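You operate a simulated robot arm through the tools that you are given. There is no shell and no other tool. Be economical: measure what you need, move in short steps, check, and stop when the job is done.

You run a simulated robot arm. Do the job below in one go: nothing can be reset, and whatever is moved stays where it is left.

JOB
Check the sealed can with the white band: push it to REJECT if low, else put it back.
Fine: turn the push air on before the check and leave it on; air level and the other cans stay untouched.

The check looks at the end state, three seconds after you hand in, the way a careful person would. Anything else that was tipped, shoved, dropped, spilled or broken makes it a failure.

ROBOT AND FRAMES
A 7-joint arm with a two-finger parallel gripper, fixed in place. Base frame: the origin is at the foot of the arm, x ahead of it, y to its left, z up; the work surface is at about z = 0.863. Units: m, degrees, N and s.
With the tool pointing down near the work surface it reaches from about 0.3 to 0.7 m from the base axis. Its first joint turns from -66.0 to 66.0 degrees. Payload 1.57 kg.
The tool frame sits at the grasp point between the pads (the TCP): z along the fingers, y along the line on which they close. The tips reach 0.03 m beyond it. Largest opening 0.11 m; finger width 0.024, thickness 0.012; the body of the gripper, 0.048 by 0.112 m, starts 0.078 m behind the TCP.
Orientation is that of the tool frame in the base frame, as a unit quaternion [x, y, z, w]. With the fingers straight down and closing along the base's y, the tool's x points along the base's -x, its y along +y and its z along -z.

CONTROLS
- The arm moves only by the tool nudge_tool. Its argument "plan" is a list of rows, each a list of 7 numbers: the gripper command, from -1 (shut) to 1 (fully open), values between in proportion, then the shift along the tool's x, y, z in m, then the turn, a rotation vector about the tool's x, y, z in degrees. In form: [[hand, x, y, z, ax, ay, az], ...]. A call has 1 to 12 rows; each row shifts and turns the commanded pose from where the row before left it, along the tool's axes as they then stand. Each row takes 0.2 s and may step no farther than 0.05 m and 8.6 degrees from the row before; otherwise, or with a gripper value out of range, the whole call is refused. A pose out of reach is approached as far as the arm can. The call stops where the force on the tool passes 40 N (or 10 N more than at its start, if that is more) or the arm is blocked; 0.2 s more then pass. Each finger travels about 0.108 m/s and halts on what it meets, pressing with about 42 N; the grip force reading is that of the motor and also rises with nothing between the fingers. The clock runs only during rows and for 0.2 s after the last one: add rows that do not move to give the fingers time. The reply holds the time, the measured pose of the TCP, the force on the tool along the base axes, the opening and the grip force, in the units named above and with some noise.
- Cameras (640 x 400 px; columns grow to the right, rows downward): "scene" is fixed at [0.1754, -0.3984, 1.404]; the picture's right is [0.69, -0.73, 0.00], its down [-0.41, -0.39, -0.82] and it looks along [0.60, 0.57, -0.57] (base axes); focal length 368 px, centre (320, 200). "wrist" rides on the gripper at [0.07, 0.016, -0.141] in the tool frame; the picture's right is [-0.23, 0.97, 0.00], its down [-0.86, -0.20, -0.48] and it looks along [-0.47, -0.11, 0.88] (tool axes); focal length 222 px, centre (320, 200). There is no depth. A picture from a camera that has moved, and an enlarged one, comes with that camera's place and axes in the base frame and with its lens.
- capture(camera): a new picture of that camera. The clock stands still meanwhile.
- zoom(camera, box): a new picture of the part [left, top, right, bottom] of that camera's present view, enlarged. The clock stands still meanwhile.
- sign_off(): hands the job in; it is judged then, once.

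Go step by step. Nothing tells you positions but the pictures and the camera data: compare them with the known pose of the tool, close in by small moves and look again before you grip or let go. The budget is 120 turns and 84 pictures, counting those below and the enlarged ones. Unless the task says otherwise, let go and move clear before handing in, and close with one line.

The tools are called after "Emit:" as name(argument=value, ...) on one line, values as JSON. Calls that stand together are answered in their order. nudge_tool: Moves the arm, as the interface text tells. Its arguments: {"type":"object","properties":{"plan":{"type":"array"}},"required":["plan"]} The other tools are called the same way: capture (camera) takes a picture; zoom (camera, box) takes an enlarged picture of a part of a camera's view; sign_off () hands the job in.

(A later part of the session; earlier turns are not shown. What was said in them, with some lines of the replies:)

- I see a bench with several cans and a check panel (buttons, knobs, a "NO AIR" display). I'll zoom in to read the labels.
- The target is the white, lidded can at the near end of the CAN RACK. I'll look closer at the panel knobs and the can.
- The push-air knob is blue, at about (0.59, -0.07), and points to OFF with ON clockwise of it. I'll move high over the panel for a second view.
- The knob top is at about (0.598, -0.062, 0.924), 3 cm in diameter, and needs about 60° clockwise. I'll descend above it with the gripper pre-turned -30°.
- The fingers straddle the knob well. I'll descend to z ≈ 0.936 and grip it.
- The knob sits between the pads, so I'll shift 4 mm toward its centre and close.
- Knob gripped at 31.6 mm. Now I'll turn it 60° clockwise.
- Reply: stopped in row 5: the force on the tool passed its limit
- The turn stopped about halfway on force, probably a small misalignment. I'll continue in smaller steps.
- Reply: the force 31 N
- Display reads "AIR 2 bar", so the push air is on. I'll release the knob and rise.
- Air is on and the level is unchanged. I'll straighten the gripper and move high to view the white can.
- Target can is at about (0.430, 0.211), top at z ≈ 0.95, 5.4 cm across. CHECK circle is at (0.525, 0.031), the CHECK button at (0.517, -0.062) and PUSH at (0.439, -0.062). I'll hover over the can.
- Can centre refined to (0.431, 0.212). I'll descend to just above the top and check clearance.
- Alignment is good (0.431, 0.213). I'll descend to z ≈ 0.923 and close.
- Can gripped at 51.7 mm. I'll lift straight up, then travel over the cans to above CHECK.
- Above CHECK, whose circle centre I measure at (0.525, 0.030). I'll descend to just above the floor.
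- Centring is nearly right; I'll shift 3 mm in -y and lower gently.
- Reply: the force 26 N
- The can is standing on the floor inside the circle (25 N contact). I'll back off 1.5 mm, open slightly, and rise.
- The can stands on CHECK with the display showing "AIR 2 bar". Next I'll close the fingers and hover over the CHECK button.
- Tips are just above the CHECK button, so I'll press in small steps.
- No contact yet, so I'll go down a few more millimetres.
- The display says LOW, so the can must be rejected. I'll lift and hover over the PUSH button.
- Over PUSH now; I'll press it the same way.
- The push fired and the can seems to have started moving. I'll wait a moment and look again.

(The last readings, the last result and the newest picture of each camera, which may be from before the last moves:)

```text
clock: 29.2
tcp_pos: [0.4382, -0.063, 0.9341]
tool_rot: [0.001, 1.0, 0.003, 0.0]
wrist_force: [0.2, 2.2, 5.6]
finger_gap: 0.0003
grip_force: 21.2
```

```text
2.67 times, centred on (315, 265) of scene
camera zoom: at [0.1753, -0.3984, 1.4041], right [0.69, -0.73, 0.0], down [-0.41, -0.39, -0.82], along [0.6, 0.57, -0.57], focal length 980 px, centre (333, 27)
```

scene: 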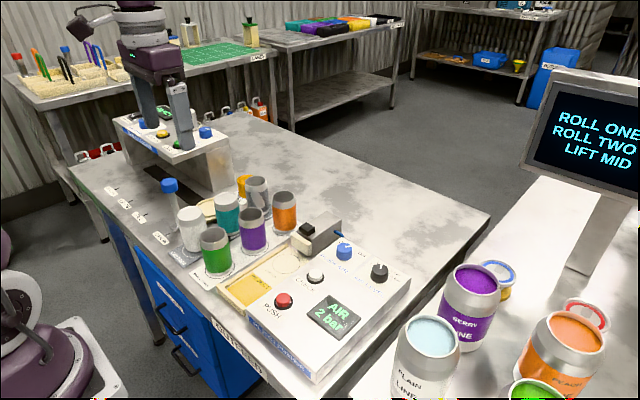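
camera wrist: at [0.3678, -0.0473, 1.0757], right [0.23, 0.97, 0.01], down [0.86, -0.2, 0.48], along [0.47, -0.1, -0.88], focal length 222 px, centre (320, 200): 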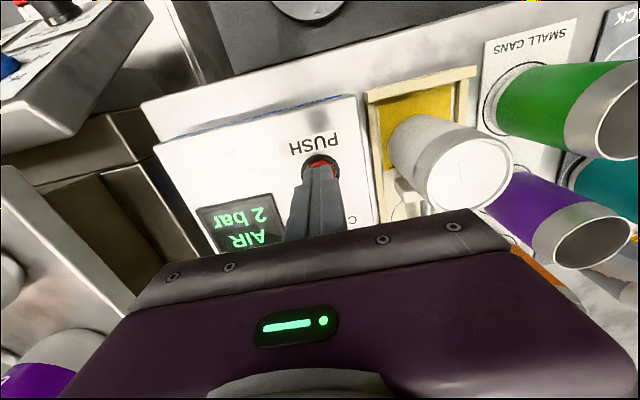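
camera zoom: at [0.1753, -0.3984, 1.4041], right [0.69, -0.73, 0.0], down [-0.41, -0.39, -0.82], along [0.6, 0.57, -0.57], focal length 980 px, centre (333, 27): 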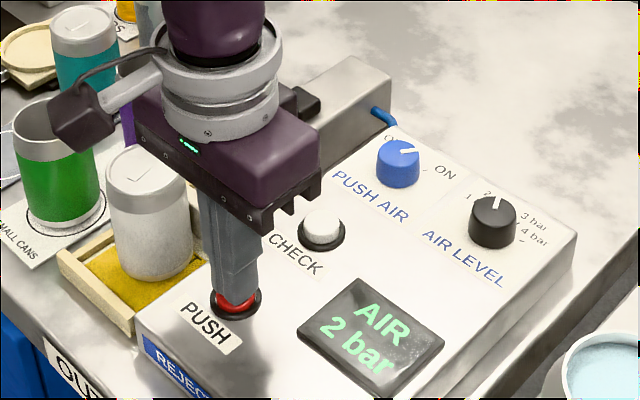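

The can is on the REJECT pad, upright. I'll lift straight up away from it and verify.

Emit:
nudge_tool(plan=[[-1, 0, 0, -0.02, 0, 0, 0], [-1, 0, 0, -0.045, 0, 0, 0], [-1, 0, 0, -0.045, 0, 0, 0], [-1, 0, 0, -0.045, 0, 0, 0], [-1, 0, 0, -0.045, 0, 0, 0], [-1, 0, 0, 0, 0, 0, 0], [-1, 0, 0, 0, 0, 0, 0], [-1, 0, 0, 0, 0, 0, 0]])

Emit:
zoom(camera="scene", box=[170, 170, 410, 340])

Emit:
zoom(camera="wrist", box=[240, 20, 480, 200])

```text
clock: 31.0
tcp_pos: [0.4432, -0.066, 1.134]
tool_rot: [0.0, 1.0, 0.002, -0.001]
wrist_force: [0.9, 0.2, 0.2]
finger_gap: 0.0
grip_force: 21.1
```

```text
2.35 times, centred on (290, 255) of scene
camera zoom: at [0.1754, -0.3984, 1.404], right [0.69, -0.73, 0.0], down [-0.41, -0.39, -0.82], along [0.6, 0.57, -0.57], focal length 865 px, centre (391, 71)
```

zoom: 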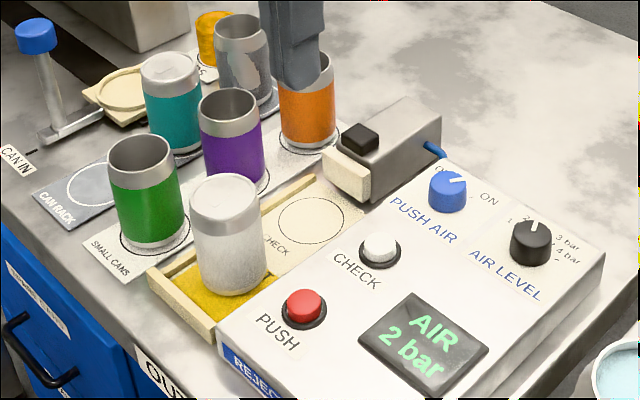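

```text
2.22 times, centred on (360, 110) of wrist
camera zoom: at [0.3735, -0.0501, 1.2743], right [0.23, 0.97, 0.01], down [0.86, -0.2, 0.48], along [0.47, -0.1, -0.88], focal length 494 px, centre (231, 400)
```

zoom: 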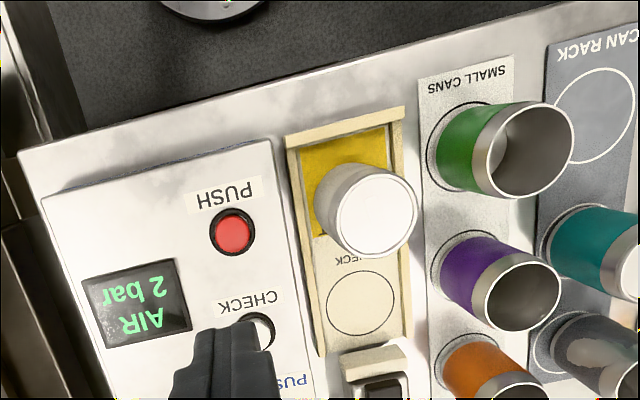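

The white-band can stands upright on REJECT, fully on the yellow pad, after the check read LOW. The push air is still on at 2 bar, the other cans are untouched and the arm is clear, so I'm handing in.

Emit:
sign_off()

```text
The job is handed in.
```

The white-band can checked LOW and was pushed to REJECT, where it stands upright; the push air is left on, and the air level and other cans were not touched.
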